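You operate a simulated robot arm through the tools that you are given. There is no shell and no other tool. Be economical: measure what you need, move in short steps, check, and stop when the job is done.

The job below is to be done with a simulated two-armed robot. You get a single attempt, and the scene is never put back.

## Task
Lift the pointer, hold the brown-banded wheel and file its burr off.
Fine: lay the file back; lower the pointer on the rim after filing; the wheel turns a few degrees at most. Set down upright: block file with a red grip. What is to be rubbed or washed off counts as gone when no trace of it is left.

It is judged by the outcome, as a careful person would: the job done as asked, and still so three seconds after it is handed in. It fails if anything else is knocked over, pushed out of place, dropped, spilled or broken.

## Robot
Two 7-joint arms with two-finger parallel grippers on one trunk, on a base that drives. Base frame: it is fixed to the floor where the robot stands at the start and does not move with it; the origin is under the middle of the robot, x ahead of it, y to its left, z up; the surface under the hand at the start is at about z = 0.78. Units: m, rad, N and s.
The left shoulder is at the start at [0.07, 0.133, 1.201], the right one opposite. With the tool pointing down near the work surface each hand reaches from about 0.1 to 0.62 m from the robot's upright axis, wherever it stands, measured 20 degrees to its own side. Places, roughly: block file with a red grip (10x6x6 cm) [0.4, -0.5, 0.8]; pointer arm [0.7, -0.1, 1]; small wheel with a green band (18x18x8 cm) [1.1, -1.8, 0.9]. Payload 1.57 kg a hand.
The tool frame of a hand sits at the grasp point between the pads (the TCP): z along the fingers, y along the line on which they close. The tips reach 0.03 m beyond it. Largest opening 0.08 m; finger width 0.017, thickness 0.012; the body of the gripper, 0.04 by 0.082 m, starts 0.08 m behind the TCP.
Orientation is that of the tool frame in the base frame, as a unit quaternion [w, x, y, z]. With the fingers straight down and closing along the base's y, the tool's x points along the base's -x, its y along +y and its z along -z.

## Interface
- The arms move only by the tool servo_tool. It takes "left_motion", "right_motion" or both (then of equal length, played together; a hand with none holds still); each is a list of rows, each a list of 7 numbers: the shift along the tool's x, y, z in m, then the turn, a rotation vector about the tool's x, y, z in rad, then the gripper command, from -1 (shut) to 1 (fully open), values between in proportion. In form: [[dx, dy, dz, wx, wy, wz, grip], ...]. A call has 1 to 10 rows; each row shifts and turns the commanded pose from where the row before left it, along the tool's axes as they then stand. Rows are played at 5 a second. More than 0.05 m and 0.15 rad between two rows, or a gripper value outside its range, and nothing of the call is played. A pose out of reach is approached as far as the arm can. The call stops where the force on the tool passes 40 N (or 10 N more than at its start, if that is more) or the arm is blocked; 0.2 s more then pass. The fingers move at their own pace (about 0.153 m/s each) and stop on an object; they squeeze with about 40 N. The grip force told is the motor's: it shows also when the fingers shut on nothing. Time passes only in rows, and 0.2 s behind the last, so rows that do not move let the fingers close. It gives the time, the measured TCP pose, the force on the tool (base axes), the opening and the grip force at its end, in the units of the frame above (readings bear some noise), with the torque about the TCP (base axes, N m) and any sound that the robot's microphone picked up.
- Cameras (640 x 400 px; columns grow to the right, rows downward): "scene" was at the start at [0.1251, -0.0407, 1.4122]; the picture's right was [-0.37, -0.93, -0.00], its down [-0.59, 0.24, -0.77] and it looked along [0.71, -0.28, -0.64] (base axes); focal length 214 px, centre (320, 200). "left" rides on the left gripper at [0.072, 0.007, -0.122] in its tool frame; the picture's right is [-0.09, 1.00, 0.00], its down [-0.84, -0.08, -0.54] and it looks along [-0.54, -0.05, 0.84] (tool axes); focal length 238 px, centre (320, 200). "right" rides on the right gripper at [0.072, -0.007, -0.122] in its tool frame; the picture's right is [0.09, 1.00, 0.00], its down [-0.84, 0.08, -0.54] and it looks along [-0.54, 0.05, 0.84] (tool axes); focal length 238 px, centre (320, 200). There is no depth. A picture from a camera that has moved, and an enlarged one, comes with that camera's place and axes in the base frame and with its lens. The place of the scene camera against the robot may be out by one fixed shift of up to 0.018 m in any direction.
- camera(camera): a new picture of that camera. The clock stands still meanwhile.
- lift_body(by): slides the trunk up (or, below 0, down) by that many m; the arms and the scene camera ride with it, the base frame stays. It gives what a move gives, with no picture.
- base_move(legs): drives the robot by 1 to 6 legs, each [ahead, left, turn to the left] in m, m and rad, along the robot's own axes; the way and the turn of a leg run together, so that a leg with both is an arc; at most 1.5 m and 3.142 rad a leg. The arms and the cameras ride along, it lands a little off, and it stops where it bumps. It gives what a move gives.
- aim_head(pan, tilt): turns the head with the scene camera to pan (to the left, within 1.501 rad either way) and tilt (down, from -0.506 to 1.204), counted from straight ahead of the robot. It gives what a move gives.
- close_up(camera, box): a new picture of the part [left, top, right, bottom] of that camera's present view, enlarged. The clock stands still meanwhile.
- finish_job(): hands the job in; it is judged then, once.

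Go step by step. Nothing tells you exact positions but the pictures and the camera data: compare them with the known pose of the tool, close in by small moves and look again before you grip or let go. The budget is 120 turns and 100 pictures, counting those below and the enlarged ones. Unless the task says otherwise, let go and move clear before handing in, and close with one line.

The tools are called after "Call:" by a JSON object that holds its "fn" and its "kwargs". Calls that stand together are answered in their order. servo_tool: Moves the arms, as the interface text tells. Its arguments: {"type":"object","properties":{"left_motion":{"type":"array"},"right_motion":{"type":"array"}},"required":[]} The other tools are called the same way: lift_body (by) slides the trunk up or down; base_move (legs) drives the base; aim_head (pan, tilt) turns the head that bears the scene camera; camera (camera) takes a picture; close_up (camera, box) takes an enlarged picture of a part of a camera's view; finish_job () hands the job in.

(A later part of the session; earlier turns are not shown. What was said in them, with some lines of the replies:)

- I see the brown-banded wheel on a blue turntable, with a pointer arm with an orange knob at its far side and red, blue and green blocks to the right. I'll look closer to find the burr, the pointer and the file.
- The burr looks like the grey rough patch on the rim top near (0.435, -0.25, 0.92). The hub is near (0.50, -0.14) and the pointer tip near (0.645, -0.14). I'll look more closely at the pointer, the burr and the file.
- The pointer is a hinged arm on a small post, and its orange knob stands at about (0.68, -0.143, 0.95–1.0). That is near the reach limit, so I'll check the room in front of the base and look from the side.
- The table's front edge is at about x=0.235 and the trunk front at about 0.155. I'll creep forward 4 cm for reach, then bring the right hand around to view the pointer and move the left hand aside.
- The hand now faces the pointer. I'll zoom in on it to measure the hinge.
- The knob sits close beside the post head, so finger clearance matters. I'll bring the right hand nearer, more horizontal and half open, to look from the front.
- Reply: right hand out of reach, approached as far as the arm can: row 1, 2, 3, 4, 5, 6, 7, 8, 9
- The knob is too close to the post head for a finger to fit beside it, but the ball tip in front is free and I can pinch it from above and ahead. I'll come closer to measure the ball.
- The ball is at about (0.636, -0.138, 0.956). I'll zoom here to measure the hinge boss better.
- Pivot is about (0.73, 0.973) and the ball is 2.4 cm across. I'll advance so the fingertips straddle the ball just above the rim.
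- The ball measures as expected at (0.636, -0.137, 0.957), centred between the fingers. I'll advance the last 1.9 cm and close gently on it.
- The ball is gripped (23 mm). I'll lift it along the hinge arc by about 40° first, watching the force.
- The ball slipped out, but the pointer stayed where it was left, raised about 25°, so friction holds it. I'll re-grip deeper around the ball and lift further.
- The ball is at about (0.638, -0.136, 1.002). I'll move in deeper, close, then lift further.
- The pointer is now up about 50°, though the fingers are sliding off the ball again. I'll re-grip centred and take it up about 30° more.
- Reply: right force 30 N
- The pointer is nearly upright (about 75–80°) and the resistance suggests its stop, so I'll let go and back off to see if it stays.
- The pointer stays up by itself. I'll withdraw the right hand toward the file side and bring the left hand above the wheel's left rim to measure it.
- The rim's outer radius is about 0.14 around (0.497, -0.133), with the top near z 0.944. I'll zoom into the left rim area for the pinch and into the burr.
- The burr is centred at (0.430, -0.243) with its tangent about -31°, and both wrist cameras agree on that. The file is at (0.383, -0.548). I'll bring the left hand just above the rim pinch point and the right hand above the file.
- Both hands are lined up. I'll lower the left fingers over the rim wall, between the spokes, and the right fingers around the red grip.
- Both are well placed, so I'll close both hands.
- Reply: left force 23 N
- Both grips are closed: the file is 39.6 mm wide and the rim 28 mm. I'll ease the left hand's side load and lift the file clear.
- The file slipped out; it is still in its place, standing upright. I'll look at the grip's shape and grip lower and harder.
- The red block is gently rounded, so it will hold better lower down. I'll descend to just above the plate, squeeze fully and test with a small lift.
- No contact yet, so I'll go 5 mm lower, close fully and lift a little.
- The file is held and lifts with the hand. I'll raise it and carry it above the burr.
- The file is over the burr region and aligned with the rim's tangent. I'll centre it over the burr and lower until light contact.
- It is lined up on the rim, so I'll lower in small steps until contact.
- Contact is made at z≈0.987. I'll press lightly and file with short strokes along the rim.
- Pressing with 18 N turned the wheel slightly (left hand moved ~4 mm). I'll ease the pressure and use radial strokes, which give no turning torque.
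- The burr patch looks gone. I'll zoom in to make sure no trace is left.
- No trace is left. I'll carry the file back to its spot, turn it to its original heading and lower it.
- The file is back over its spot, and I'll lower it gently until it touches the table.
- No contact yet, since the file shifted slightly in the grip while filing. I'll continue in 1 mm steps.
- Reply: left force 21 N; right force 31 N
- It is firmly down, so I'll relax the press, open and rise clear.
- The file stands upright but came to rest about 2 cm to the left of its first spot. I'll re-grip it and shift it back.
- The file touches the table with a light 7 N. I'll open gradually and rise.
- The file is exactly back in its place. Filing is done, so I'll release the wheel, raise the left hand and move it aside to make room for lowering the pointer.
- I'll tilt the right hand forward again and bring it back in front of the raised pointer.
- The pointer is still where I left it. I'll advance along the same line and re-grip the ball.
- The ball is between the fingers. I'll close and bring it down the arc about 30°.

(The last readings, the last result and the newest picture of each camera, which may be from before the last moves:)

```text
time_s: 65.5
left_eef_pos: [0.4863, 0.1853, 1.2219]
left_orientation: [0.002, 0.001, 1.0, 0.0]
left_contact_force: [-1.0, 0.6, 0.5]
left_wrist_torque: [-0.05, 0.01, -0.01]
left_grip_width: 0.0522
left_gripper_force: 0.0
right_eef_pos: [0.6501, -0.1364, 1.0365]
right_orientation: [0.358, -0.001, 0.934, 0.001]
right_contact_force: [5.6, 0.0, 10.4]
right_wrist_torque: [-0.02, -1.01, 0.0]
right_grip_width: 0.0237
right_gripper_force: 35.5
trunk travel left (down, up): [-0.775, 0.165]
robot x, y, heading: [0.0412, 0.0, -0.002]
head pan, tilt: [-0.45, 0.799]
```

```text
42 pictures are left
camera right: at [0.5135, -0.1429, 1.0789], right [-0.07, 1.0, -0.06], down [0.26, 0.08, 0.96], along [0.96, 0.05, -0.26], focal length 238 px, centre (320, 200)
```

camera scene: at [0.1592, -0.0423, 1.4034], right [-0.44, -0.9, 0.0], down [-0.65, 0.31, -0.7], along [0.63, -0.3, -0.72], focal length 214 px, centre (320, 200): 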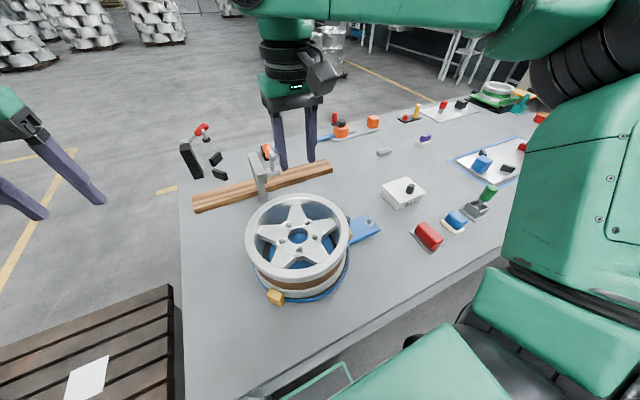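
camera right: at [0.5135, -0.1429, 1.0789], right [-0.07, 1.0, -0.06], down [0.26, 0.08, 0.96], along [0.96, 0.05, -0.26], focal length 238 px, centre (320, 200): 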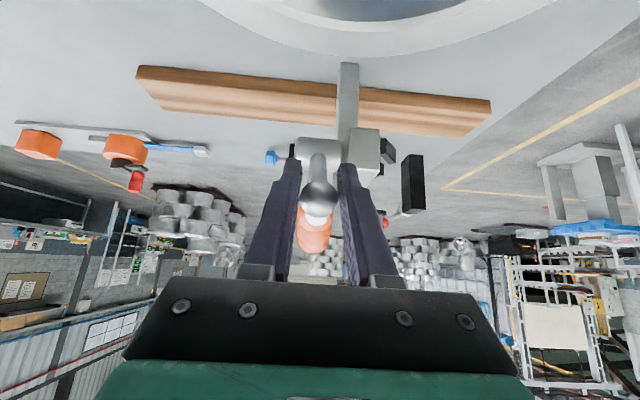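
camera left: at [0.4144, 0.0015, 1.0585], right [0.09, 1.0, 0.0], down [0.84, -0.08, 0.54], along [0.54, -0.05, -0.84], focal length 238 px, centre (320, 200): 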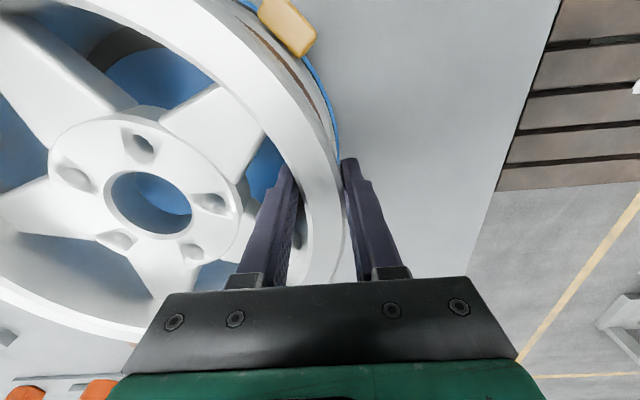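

The pointer follows. I'll continue down about 20° more.

Call:
{"fn": "servo_tool", "kwargs": {"right_motion": [[0.008, 0, 0.0026, 0, 0, 0, -0.6], [0.008, 0, 0.0026, 0, 0, 0, -0.6], [0.0073, 0, 0.004, 0, 0, 0, -0.6], [0.0073, 0, 0.003, 0, 0, 0, -0.6]]}}

Call:
{"fn": "camera", "kwargs": {"camera": "right"}}

```text
time_s: 66.5
left_eef_pos: [0.4864, 0.1845, 1.222]
left_orientation: [0.001, 0.001, 1.0, 0.0]
left_contact_force: [0.1, 0.6, -0.5]
left_wrist_torque: [0.02, -0.04, 0.0]
left_grip_width: 0.052
left_gripper_force: 0.1
right_eef_pos: [0.6347, -0.1382, 1.0052]
right_orientation: [0.357, 0.0, 0.934, 0.001]
right_contact_force: [0.2, -0.2, 0.2]
right_wrist_torque: [-0.02, 0.0, -0.01]
right_grip_width: 0.0159
right_gripper_force: 0.1
trunk travel left (down, up): [-0.775, 0.165]
robot x, y, heading: [0.0379, -0.0, -0.003]
head pan, tilt: [-0.45, 0.799]
```

```text
41 pictures are left
camera right: at [0.4982, -0.1438, 1.0482], right [-0.07, 1.0, -0.06], down [0.26, 0.08, 0.96], along [0.96, 0.05, -0.27], focal length 238 px, centre (320, 200)
```

right: 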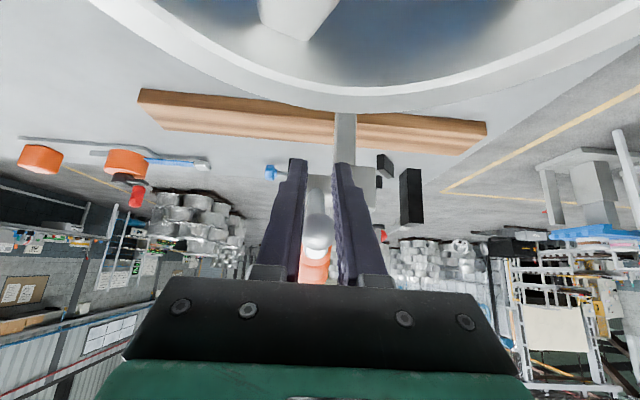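

The fingers slid below the ball, which now sits at about (0.651, 1.023). I'll open, shift up around the ball and re-grip nearer the fingertips.

Call:
{"fn": "servo_tool", "kwargs": {"right_motion": [[0, 0, 0, 0, 0, 0, 0], [0, 0, -0.02, 0, 0, 0, 0], [-0.0125, 0, 0, 0, 0, 0, 0], [-0.0122, 0, 0, 0, 0, 0, 0]]}}

Call:
{"fn": "camera", "kwargs": {"camera": "right"}}

```text
time_s: 67.5
left_eef_pos: [0.4884, 0.1867, 1.22]
left_orientation: [0.0, 0.0, 1.0, 0.001]
left_contact_force: [-0.3, 0.4, -0.1]
left_wrist_torque: [0.03, -0.02, 0.01]
left_grip_width: 0.0522
left_gripper_force: 0.1
right_eef_pos: [0.641, -0.1359, 1.0352]
right_orientation: [0.357, 0.0, 0.934, 0.0]
right_contact_force: [0.2, -0.4, -0.2]
right_wrist_torque: [-0.02, 0.0, 0.02]
right_grip_width: 0.04
right_gripper_force: 0.0
trunk travel left (down, up): [-0.775, 0.165]
robot x, y, heading: [0.0392, 0.0019, -0.003]
head pan, tilt: [-0.45, 0.799]
```

```text
40 pictures are left
camera right: at [0.505, -0.1422, 1.0791], right [-0.07, 1.0, -0.06], down [0.26, 0.08, 0.96], along [0.96, 0.05, -0.27], focal length 238 px, centre (320, 200)
```

right: 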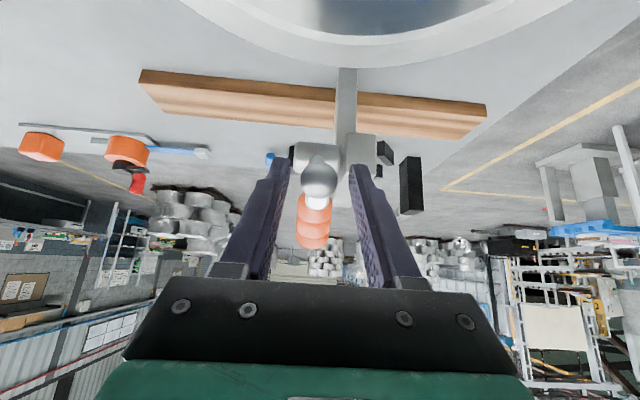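

Call:
{"fn": "servo_tool", "kwargs": {"right_motion": [[0, 0, 0, 0, 0, 0, -0.6], [0, 0, 0, 0, 0, 0, -0.6], [0.0075, 0, 0.0027, 0, 0, 0, -0.6], [0.0074, 0, 0.0028, 0, 0, 0, -0.6], [0.0068, 0, 0.004, 0, 0, 0, -0.6], [0.0069, 0, 0.004, 0, 0, 0, -0.6]]}}

Call:
{"fn": "camera", "kwargs": {"camera": "right"}}

```text
time_s: 68.8
left_eef_pos: [0.4869, 0.1847, 1.2215]
left_orientation: [0.001, 0.0, 1.0, 0.001]
left_contact_force: [-0.2, -0.4, 0.5]
left_wrist_torque: [0.02, -0.01, 0.02]
left_grip_width: 0.0521
left_gripper_force: 0.1
right_eef_pos: [0.6266, -0.1371, 1.0086]
right_orientation: [0.36, 0.001, 0.933, 0.0]
right_contact_force: [4.4, -3.6, 11.5]
right_wrist_torque: [0.0, -1.07, -0.03]
right_grip_width: 0.0235
right_gripper_force: 35.5
trunk travel left (down, up): [-0.775, 0.165]
robot x, y, heading: [0.0366, -0.0012, 0.003]
head pan, tilt: [-0.45, 0.799]
```

```text
39 pictures are left
camera right: at [0.4912, -0.143, 1.0516], right [-0.07, 1.0, -0.06], down [0.26, 0.08, 0.96], along [0.96, 0.05, -0.26], focal length 238 px, centre (320, 200)
```

right: 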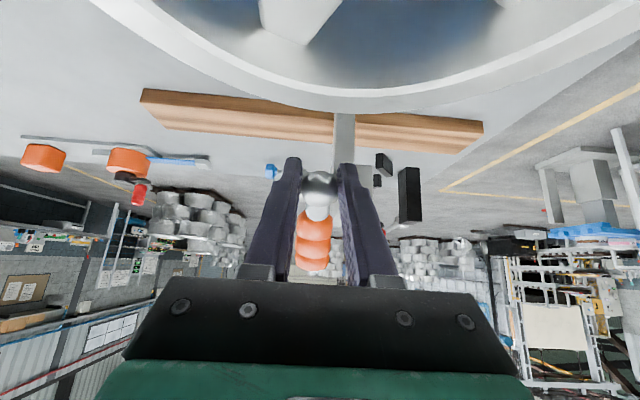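

It follows well, with the ball at about (0.637, 1.001). I'll continue down gently.

Call:
{"fn": "servo_tool", "kwargs": {"right_motion": [[0.006, 0, 0.0051, 0, 0, 0, -0.6], [0.006, 0, 0.0051, 0, 0, 0, -0.6], [0.0051, 0, 0.0061, 0, 0, 0, -0.6], [0.0051, 0, 0.0061, 0, 0, 0, -0.6]]}}

Call:
{"fn": "camera", "kwargs": {"camera": "right"}}

```text
time_s: 69.8
left_eef_pos: [0.4846, 0.1858, 1.2227]
left_orientation: [0.002, 0.0, 1.0, 0.0]
left_contact_force: [-0.7, -0.6, 0.5]
left_wrist_torque: [0.0, 0.01, -0.03]
left_grip_width: 0.0518
left_gripper_force: 0.1
right_eef_pos: [0.6239, -0.1368, 0.9736]
right_orientation: [0.355, -0.001, 0.935, 0.001]
right_contact_force: [-5.7, 0.7, 1.8]
right_wrist_torque: [0.01, 0.5, 0.15]
right_grip_width: 0.0238
right_gripper_force: 35.8
trunk travel left (down, up): [-0.775, 0.165]
robot x, y, heading: [0.0399, 0.0, 0.004]
head pan, tilt: [-0.45, 0.799]
```

```text
38 pictures are left
camera right: at [0.4878, -0.1432, 1.0177], right [-0.07, 1.0, -0.06], down [0.27, 0.08, 0.96], along [0.96, 0.05, -0.27], focal length 238 px, centre (320, 200)
```

right: 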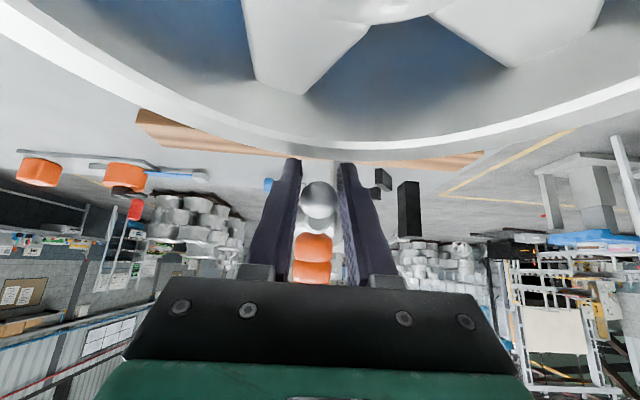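

The ball is about 2 cm above the rim with the fingertips near it. I'll re-grip it right at the fingertips so the fingers clear the rim on the last stretch.

Call:
{"fn": "servo_tool", "kwargs": {"right_motion": [[0, 0, 0, 0, 0, 0, 0], [0, 0, -0.017, 0, 0, 0, 0], [-0.01, 0, 0, 0, 0, 0, 0], [0, 0, 0, 0, 0, 0, 0]]}}

Call:
{"fn": "camera", "kwargs": {"camera": "right"}}

```text
time_s: 70.8
left_eef_pos: [0.4871, 0.1855, 1.2203]
left_orientation: [0.0, 0.0, 1.0, 0.0]
left_contact_force: [0.0, 0.1, -0.3]
left_wrist_torque: [0.04, -0.01, 0.03]
left_grip_width: 0.0519
left_gripper_force: 0.0
right_eef_pos: [0.6234, -0.1384, 0.9956]
right_orientation: [0.358, 0.0, 0.934, 0.001]
right_contact_force: [-0.3, 0.7, -0.5]
right_wrist_torque: [-0.01, 0.0, -0.01]
right_grip_width: 0.0401
right_gripper_force: 0.0
trunk travel left (down, up): [-0.775, 0.165]
robot x, y, heading: [0.0368, -0.0008, 0.0]
head pan, tilt: [-0.45, 0.799]
```

```text
37 pictures are left
camera right: at [0.487, -0.1439, 1.0379], right [-0.07, 1.0, -0.06], down [0.26, 0.08, 0.96], along [0.96, 0.05, -0.27], focal length 238 px, centre (320, 200)
```

right: 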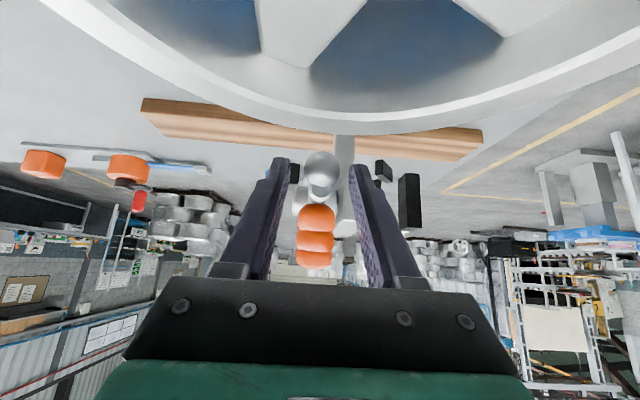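

Call:
{"fn": "servo_tool", "kwargs": {"right_motion": [[0.005, 0.001, 0, 0, 0, 0, 0], [0, 0, 0, 0, 0, 0, -0.6], [0, 0, 0, 0, 0, 0, -0.6], [0.004, 0, 0.0045, 0, 0, 0, -0.6], [0.004, 0, 0.0045, 0, 0, 0, -0.6], [0.002, 0, 0.0022, 0, 0, 0, -0.6]]}}

Call:
{"fn": "camera", "kwargs": {"camera": "right"}}

```text
time_s: 72.2
left_eef_pos: [0.4856, 0.1839, 1.2216]
left_orientation: [0.002, 0.0, 1.0, 0.0]
left_contact_force: [-1.0, -0.5, 0.1]
left_wrist_torque: [-0.01, 0.05, 0.01]
left_grip_width: 0.0522
left_gripper_force: 0.1
right_eef_pos: [0.6173, -0.1365, 0.9786]
right_orientation: [0.359, 0.0, 0.933, 0.001]
right_contact_force: [3.8, -4.5, 12.2]
right_wrist_torque: [-0.08, -1.16, -0.07]
right_grip_width: 0.0239
right_gripper_force: 35.7
trunk travel left (down, up): [-0.775, 0.165]
robot x, y, heading: [0.0345, 0.0001, -0.003]
head pan, tilt: [-0.45, 0.799]
```

```text
36 pictures are left
camera right: at [0.4813, -0.1428, 1.0212], right [-0.07, 1.0, -0.06], down [0.26, 0.08, 0.96], along [0.96, 0.05, -0.26], focal length 238 px, centre (320, 200)
```

right: 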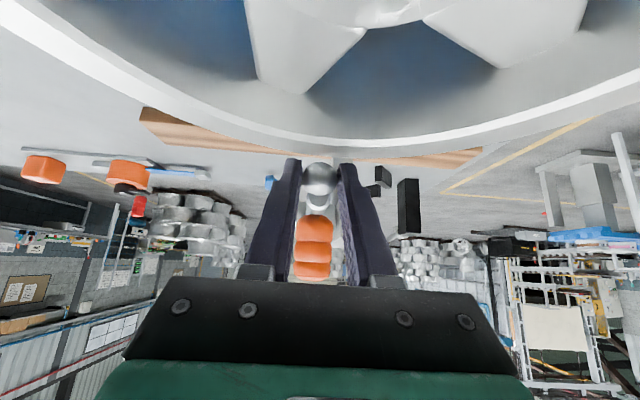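

About 7 mm remain, so I'll lower in small steps until it meets the rim.

Call:
{"fn": "servo_tool", "kwargs": {"right_motion": [[0.0016, 0, 0.0018, 0, 0, 0, -0.6], [0.0016, 0, 0.0018, 0, 0, 0, -0.6], [0.0016, 0, 0.0018, 0, 0, 0, -0.6]]}}

Call:
{"fn": "camera", "kwargs": {"camera": "right"}}

Call:
{"fn": "close_up", "kwargs": {"camera": "right", "box": [270, 120, 370, 220]}}

```text
time_s: 73.0
left_eef_pos: [0.4841, 0.1847, 1.223]
left_orientation: [0.001, 0.001, 1.0, 0.0]
left_contact_force: [0.1, -0.5, -0.3]
left_wrist_torque: [0.05, -0.03, 0.0]
left_grip_width: 0.052
left_gripper_force: 0.1
right_eef_pos: [0.6168, -0.1361, 0.9747]
right_orientation: [0.362, 0.0, 0.932, 0.001]
right_contact_force: [7.6, -6.0, 29.6]
right_wrist_torque: [-0.03, 0.01, -0.1]
right_grip_width: 0.0237
right_gripper_force: 35.4
trunk travel left (down, up): [-0.775, 0.165]
robot x, y, heading: [0.0379, -0.0002, -0.001]
head pan, tilt: [-0.45, 0.799]
```

```text
35 pictures are left
camera right: at [0.4811, -0.1429, 1.0154], right [-0.07, 1.0, -0.06], down [0.25, 0.08, 0.96], along [0.97, 0.05, -0.26], focal length 238 px, centre (320, 200)
```

right: 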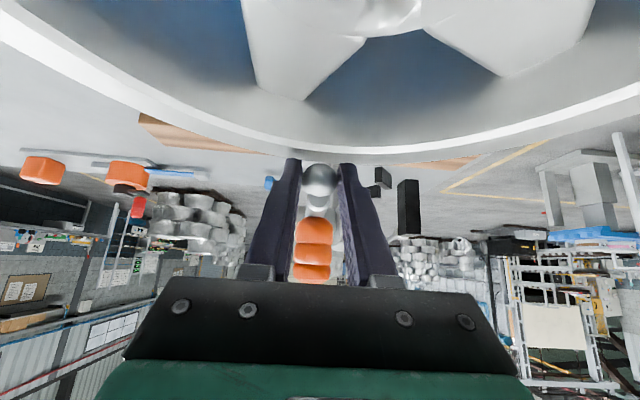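

```text
4.00 times, centred on (320, 170) of right
camera zoom: at [0.4811, -0.1429, 1.0154], right [-0.07, 1.0, -0.06], down [0.25, 0.08, 0.96], along [0.97, 0.05, -0.26], focal length 953 px, centre (320, 320)
```

zoom: 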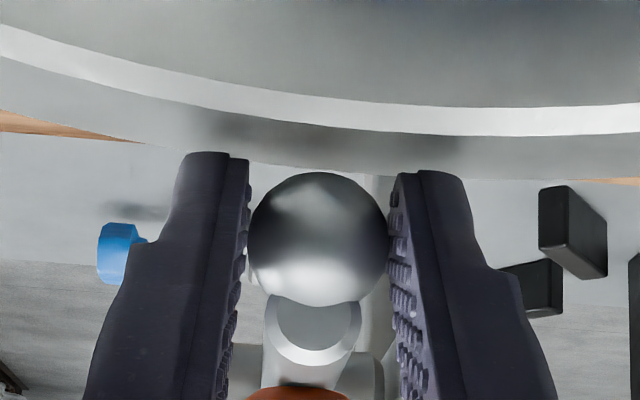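

The force rose to 30 N, which could be the ball or the fingertips on the rim. I'll let go, back off and check the gap.

Call:
{"fn": "servo_tool", "kwargs": {"right_motion": [[-0.001, 0, -0.001, 0, 0, 0, -0.6], [0, 0, 0, 0, 0, 0, 0], [0, 0, 0, 0, 0, 0, 0], [0, 0, -0.03, 0, 0, 0, 0], [0, 0, -0.03, 0, 0, 0, 0], [0, 0, 0, 0, 0, 0, 0]]}}

Call:
{"fn": "close_up", "kwargs": {"camera": "right", "box": [270, 90, 370, 190]}}

Call:
{"fn": "close_up", "kwargs": {"camera": "scene", "box": [230, 120, 330, 220]}}

```text
time_s: 74.5
left_eef_pos: [0.4876, 0.1855, 1.2207]
left_orientation: [0.0, -0.001, 1.0, 0.0]
left_contact_force: [0.1, -0.7, -0.2]
left_wrist_torque: [-0.01, -0.01, -0.01]
left_grip_width: 0.052
left_gripper_force: 0.1
right_eef_pos: [0.5768, -0.1365, 1.0131]
right_orientation: [0.356, 0.001, 0.934, 0.0]
right_contact_force: [0.3, -0.2, -0.2]
right_wrist_torque: [0.04, 0.04, 0.02]
right_grip_width: 0.0399
right_gripper_force: 0.1
trunk travel left (down, up): [-0.775, 0.165]
robot x, y, heading: [0.0388, -0.0017, -0.001]
head pan, tilt: [-0.45, 0.799]
```

```text
4.00 times, centred on (320, 140) of right
camera zoom: at [0.442, -0.1428, 1.056], right [-0.07, 1.0, -0.06], down [0.26, 0.08, 0.96], along [0.96, 0.05, -0.27], focal length 953 px, centre (320, 440)
```

zoom: 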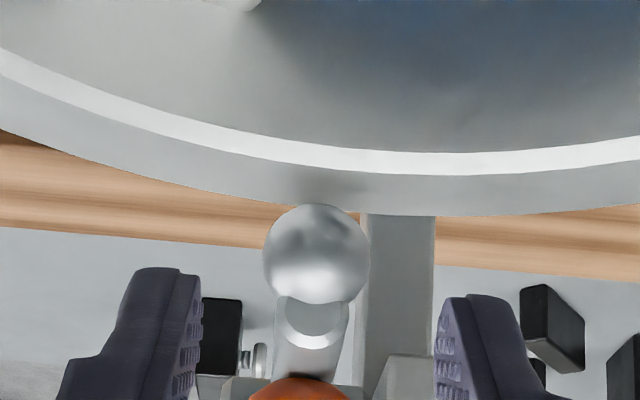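

```text
4.00 times, centred on (280, 170) of scene
camera zoom: at [0.159, -0.044, 1.4033], right [-0.44, -0.9, 0.0], down [-0.65, 0.31, -0.7], along [0.63, -0.3, -0.72], focal length 858 px, centre (480, 320)
```

zoom: 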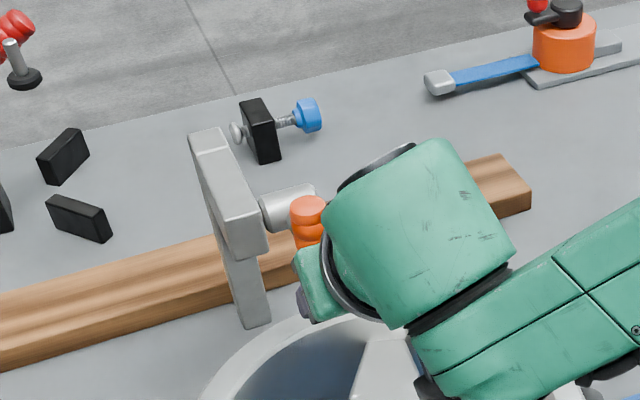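

The ball is within about a millimetre of its original rest height. I'll press it gently with closed fingertips to be sure it sits on the rim.

Call:
{"fn": "servo_tool", "kwargs": {"right_motion": [[0, 0, 0, 0, 0, 0, -1], [-0.003, 0, 0, 0, 0, 0, -1], [-0.004, 0, 0.01, 0, 0, 0, -1], [0, 0, 0.012, 0, 0, 0, -1], [0, 0, 0.008, 0, 0, 0, -1]]}}

Call:
{"fn": "close_up", "kwargs": {"camera": "right", "box": [270, 110, 370, 210]}}

```text
time_s: 75.7
left_eef_pos: [0.4848, 0.1848, 1.222]
left_orientation: [0.001, 0.001, 1.0, 0.0]
left_contact_force: [0.1, -0.1, -0.1]
left_wrist_torque: [0.0, -0.02, -0.04]
left_grip_width: 0.0518
left_gripper_force: 0.1
right_eef_pos: [0.6035, -0.136, 0.9988]
right_orientation: [0.357, -0.001, 0.934, 0.001]
right_contact_force: [-3.0, -1.3, 0.6]
right_wrist_torque: [0.01, 0.07, -0.03]
right_grip_width: 0.0
right_gripper_force: 21.2
trunk travel left (down, up): [-0.775, 0.165]
robot x, y, heading: [0.0405, -0.0012, -0.005]
head pan, tilt: [-0.45, 0.799]
```

```text
4.00 times, centred on (320, 160) of right
camera zoom: at [0.4673, -0.1425, 1.0414], right [-0.07, 1.0, -0.06], down [0.26, 0.08, 0.96], along [0.96, 0.05, -0.26], focal length 953 px, centre (320, 360)
```

zoom: 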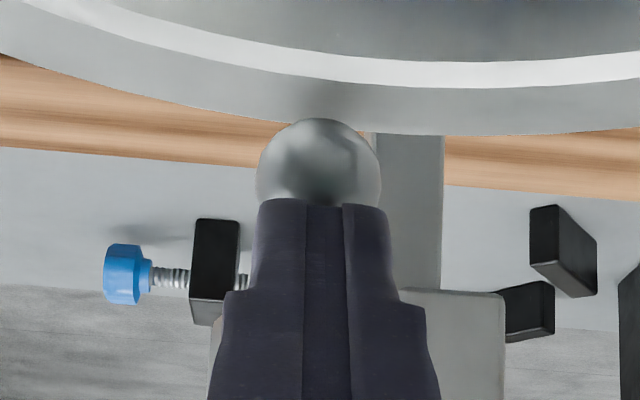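

Call:
{"fn": "servo_tool", "kwargs": {"right_motion": [[0.001, 0, 0.0015, 0, 0, 0, -1], [0.001, 0, 0.0015, 0, 0, 0, -1], [0.001, 0, 0.0015, 0, 0, 0, -1], [0, 0, 0, 0, 0, 0, -1]]}}

```text
time_s: 76.7
left_eef_pos: [0.4858, 0.1855, 1.2214]
left_orientation: [0.002, 0.0, 1.0, 0.0]
left_contact_force: [0.2, -0.6, 0.3]
left_wrist_torque: [0.0, 0.01, 0.03]
left_grip_width: 0.0518
left_gripper_force: 0.1
right_eef_pos: [0.6032, -0.1369, 0.9934]
right_orientation: [0.359, 0.0, 0.933, 0.0]
right_contact_force: [-4.7, 0.3, 1.5]
right_wrist_torque: [0.02, 0.05, -0.04]
right_grip_width: 0.0
right_gripper_force: 21.2
trunk travel left (down, up): [-0.775, 0.165]
robot x, y, heading: [0.0378, -0.0014, -0.001]
head pan, tilt: [-0.45, 0.799]
```

Call:
{"fn": "servo_tool", "kwargs": {"right_motion": [[0.001, 0, 0.0015, 0, 0, 0, -1], [0.001, 0, 0.0015, 0, 0, 0, -1], [0.001, 0, 0.0015, 0, 0, 0, -1], [0, 0, 0, 0, 0, 0, -1]]}}

Call:
{"fn": "close_up", "kwargs": {"camera": "right", "box": [270, 110, 370, 210]}}

```text
time_s: 77.7
left_eef_pos: [0.4831, 0.1863, 1.2236]
left_orientation: [0.003, 0.0, 1.0, 0.0]
left_contact_force: [-0.7, 0.2, -0.7]
left_wrist_torque: [-0.01, -0.04, -0.01]
left_grip_width: 0.0519
left_gripper_force: 0.0
right_eef_pos: [0.602, -0.1363, 0.9896]
right_orientation: [0.36, -0.001, 0.933, 0.001]
right_contact_force: [-5.3, 0.1, 13.0]
right_wrist_torque: [-0.03, -0.18, 0.0]
right_grip_width: 0.0
right_gripper_force: 21.6
trunk travel left (down, up): [-0.775, 0.165]
robot x, y, heading: [0.0374, -0.0, 0.001]
head pan, tilt: [-0.45, 0.799]
```

```text
4.00 times, centred on (320, 160) of right
camera zoom: at [0.4662, -0.1422, 1.0324], right [-0.07, 1.0, -0.06], down [0.26, 0.08, 0.96], along [0.96, 0.05, -0.26], focal length 953 px, centre (320, 360)
```

zoom: 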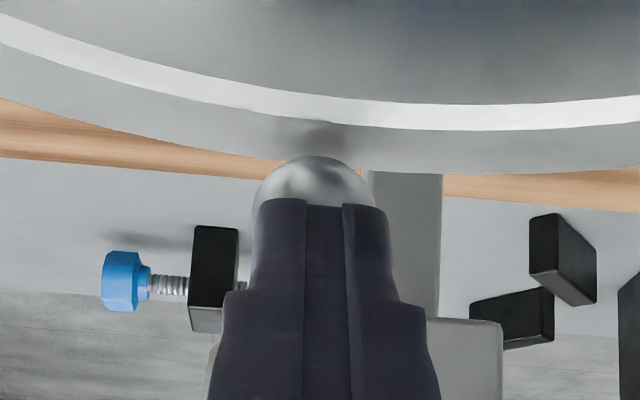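

Now it bears on the ball with 13 N. I'll press 2 mm more to see whether it is stopped by the rim.

Call:
{"fn": "servo_tool", "kwargs": {"right_motion": [[0.001, 0, 0.001, 0, 0, 0, -1], [0.001, 0, 0.001, 0, 0, 0, -1], [0, 0, 0, 0, 0, 0, -1]]}}

```text
time_s: 78.5
left_eef_pos: [0.4812, 0.1854, 1.2237]
left_orientation: [0.003, 0.001, 1.0, -0.002]
left_contact_force: [0.7, 0.0, -0.2]
left_wrist_torque: [0.03, -0.02, -0.01]
left_grip_width: 0.0522
left_gripper_force: 0.1
right_eef_pos: [0.6004, -0.1368, 0.9885]
right_orientation: [0.361, -0.001, 0.933, 0.001]
right_contact_force: [-8.6, -0.6, 21.1]
right_wrist_torque: [-0.04, -0.33, -0.04]
right_grip_width: 0.0002
right_gripper_force: 20.7
trunk travel left (down, up): [-0.775, 0.165]
robot x, y, heading: [0.041, -0.0008, -0.001]
head pan, tilt: [-0.45, 0.799]
```

Force rises without movement, so the ball rests on the rim. I'll retreat and check.

Call:
{"fn": "servo_tool", "kwargs": {"right_motion": [[-0.003, 0, -0.006, 0, 0, 0, -1], [0, 0, -0.02, 0, 0, 0, -1], [0, 0, -0.03, 0, 0, 0, -0.5], [0, 0, -0.0, 0, 0, 0, -0.5]]}}

Call:
{"fn": "close_up", "kwargs": {"camera": "right", "box": [270, 90, 370, 190]}}

```text
time_s: 79.5
left_eef_pos: [0.4879, 0.1846, 1.2201]
left_orientation: [0.0, -0.001, 1.0, -0.001]
left_contact_force: [0.3, 0.2, -0.2]
left_wrist_torque: [-0.04, 0.03, 0.04]
left_grip_width: 0.0519
left_gripper_force: 0.2
right_eef_pos: [0.5684, -0.1367, 1.0281]
right_orientation: [0.356, 0.001, 0.934, 0.0]
right_contact_force: [-0.1, -0.3, 0.5]
right_wrist_torque: [-0.03, 0.02, -0.02]
right_grip_width: 0.0199
right_gripper_force: 0.1
trunk travel left (down, up): [-0.775, 0.165]
robot x, y, heading: [0.0405, -0.0002, 0.002]
head pan, tilt: [-0.45, 0.799]
```

```text
4.00 times, centred on (320, 140) of right
camera zoom: at [0.4336, -0.1428, 1.0713], right [-0.07, 1.0, -0.06], down [0.26, 0.08, 0.96], along [0.96, 0.05, -0.27], focal length 953 px, centre (320, 440)
```

zoom: 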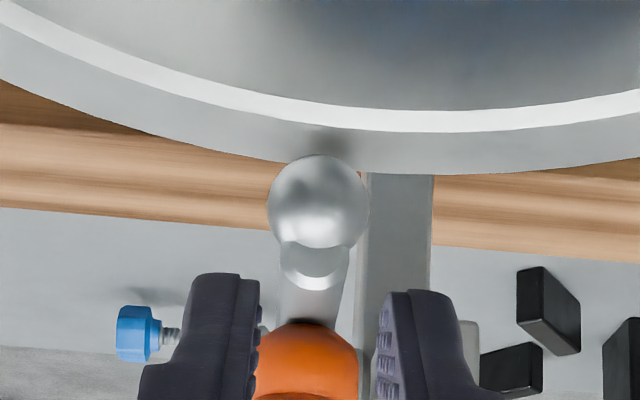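

The pointer's ball is down with its contact shadow right at the rim. I'll withdraw both hands clear and do a final overview.

Call:
{"fn": "servo_tool", "kwargs": {"right_motion": [[0, 0, -0.04, 0, 0, 0, 0], [0, 0, -0.045, 0, 0, 0, 0], [0.005, 0, -0.045, 0, 0, 0, 0], [0.005, -0.02, -0.045, 0, 0, 0, 0], [0, -0.04, 0, 0, 0.14, 0, 0.5], [0, -0.04, 0, 0, 0.14, 0, 0.5], [0, -0.04, 0, 0, 0.14, 0, 0.5], [0, -0.04, 0, 0, 0.14, 0, 0.5], [0, -0.04, 0, 0, 0.14, 0, 0.5]]}}

Call:
{"fn": "camera", "kwargs": {"camera": "scene"}}

Call:
{"fn": "close_up", "kwargs": {"camera": "scene", "box": [230, 140, 370, 310]}}

Call:
{"fn": "close_up", "kwargs": {"camera": "scene", "box": [245, 140, 305, 210]}}

```text
time_s: 81.5
left_eef_pos: [0.4897, 0.1844, 1.2208]
left_orientation: [0.0, 0.0, 1.0, 0.0]
left_contact_force: [0.3, 0.9, 0.8]
left_wrist_torque: [-0.04, -0.02, -0.01]
left_grip_width: 0.0519
left_gripper_force: 0.0
right_eef_pos: [0.4869, -0.3446, 1.1673]
right_orientation: [0.014, -0.001, 1.0, 0.002]
right_contact_force: [0.0, 0.1, 0.5]
right_wrist_torque: [-0.01, 0.01, 0.0]
right_grip_width: 0.0598
right_gripper_force: 0.1
right hand out of reach, approached as far as the arm can: row 3, 4
trunk travel left (down, up): [-0.775, 0.165]
robot x, y, heading: [0.0385, -0.0022, -0.001]
head pan, tilt: [-0.45, 0.799]
```

```text
28 pictures are left
camera scene: at [0.1594, -0.0449, 1.4033], right [-0.44, -0.9, 0.0], down [-0.65, 0.31, -0.7], along [0.63, -0.3, -0.72], focal length 214 px, centre (320, 200)
```

scene: 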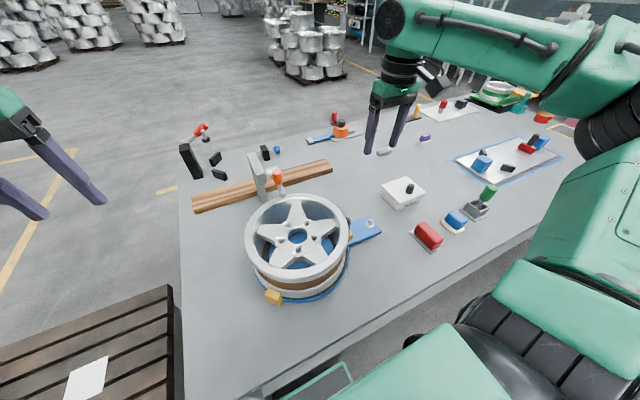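

```text
2.35 times, centred on (300, 225) of scene
camera zoom: at [0.1594, -0.0449, 1.4033], right [-0.44, -0.9, 0.0], down [-0.65, 0.31, -0.7], along [0.63, -0.3, -0.72], focal length 505 px, centre (367, 141)
```

zoom: 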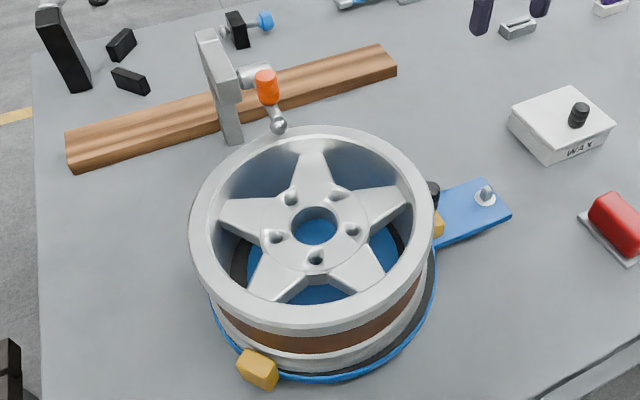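

```text
5.71 times, centred on (275, 175) of scene
camera zoom: at [0.1594, -0.0449, 1.4033], right [-0.44, -0.9, 0.0], down [-0.65, 0.31, -0.7], along [0.63, -0.3, -0.72], focal length 1226 px, centre (577, 343)
```

zoom: 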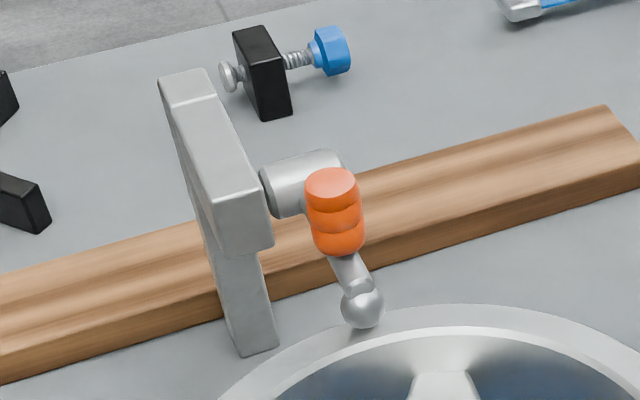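

Everything checks out: the rim is clean, the file is upright in its place, the pointer's ball rests on the rim, and nothing else was disturbed. I'll hand in.

Call:
{"fn": "finish_job", "kwargs": {}}

```text
The job is handed in.
```

The burr is filed off with no trace left on the rim, the pointer is back down on it, and the red-grip file stands upright in its place. While I was filing, the wheel turned only about 2°.
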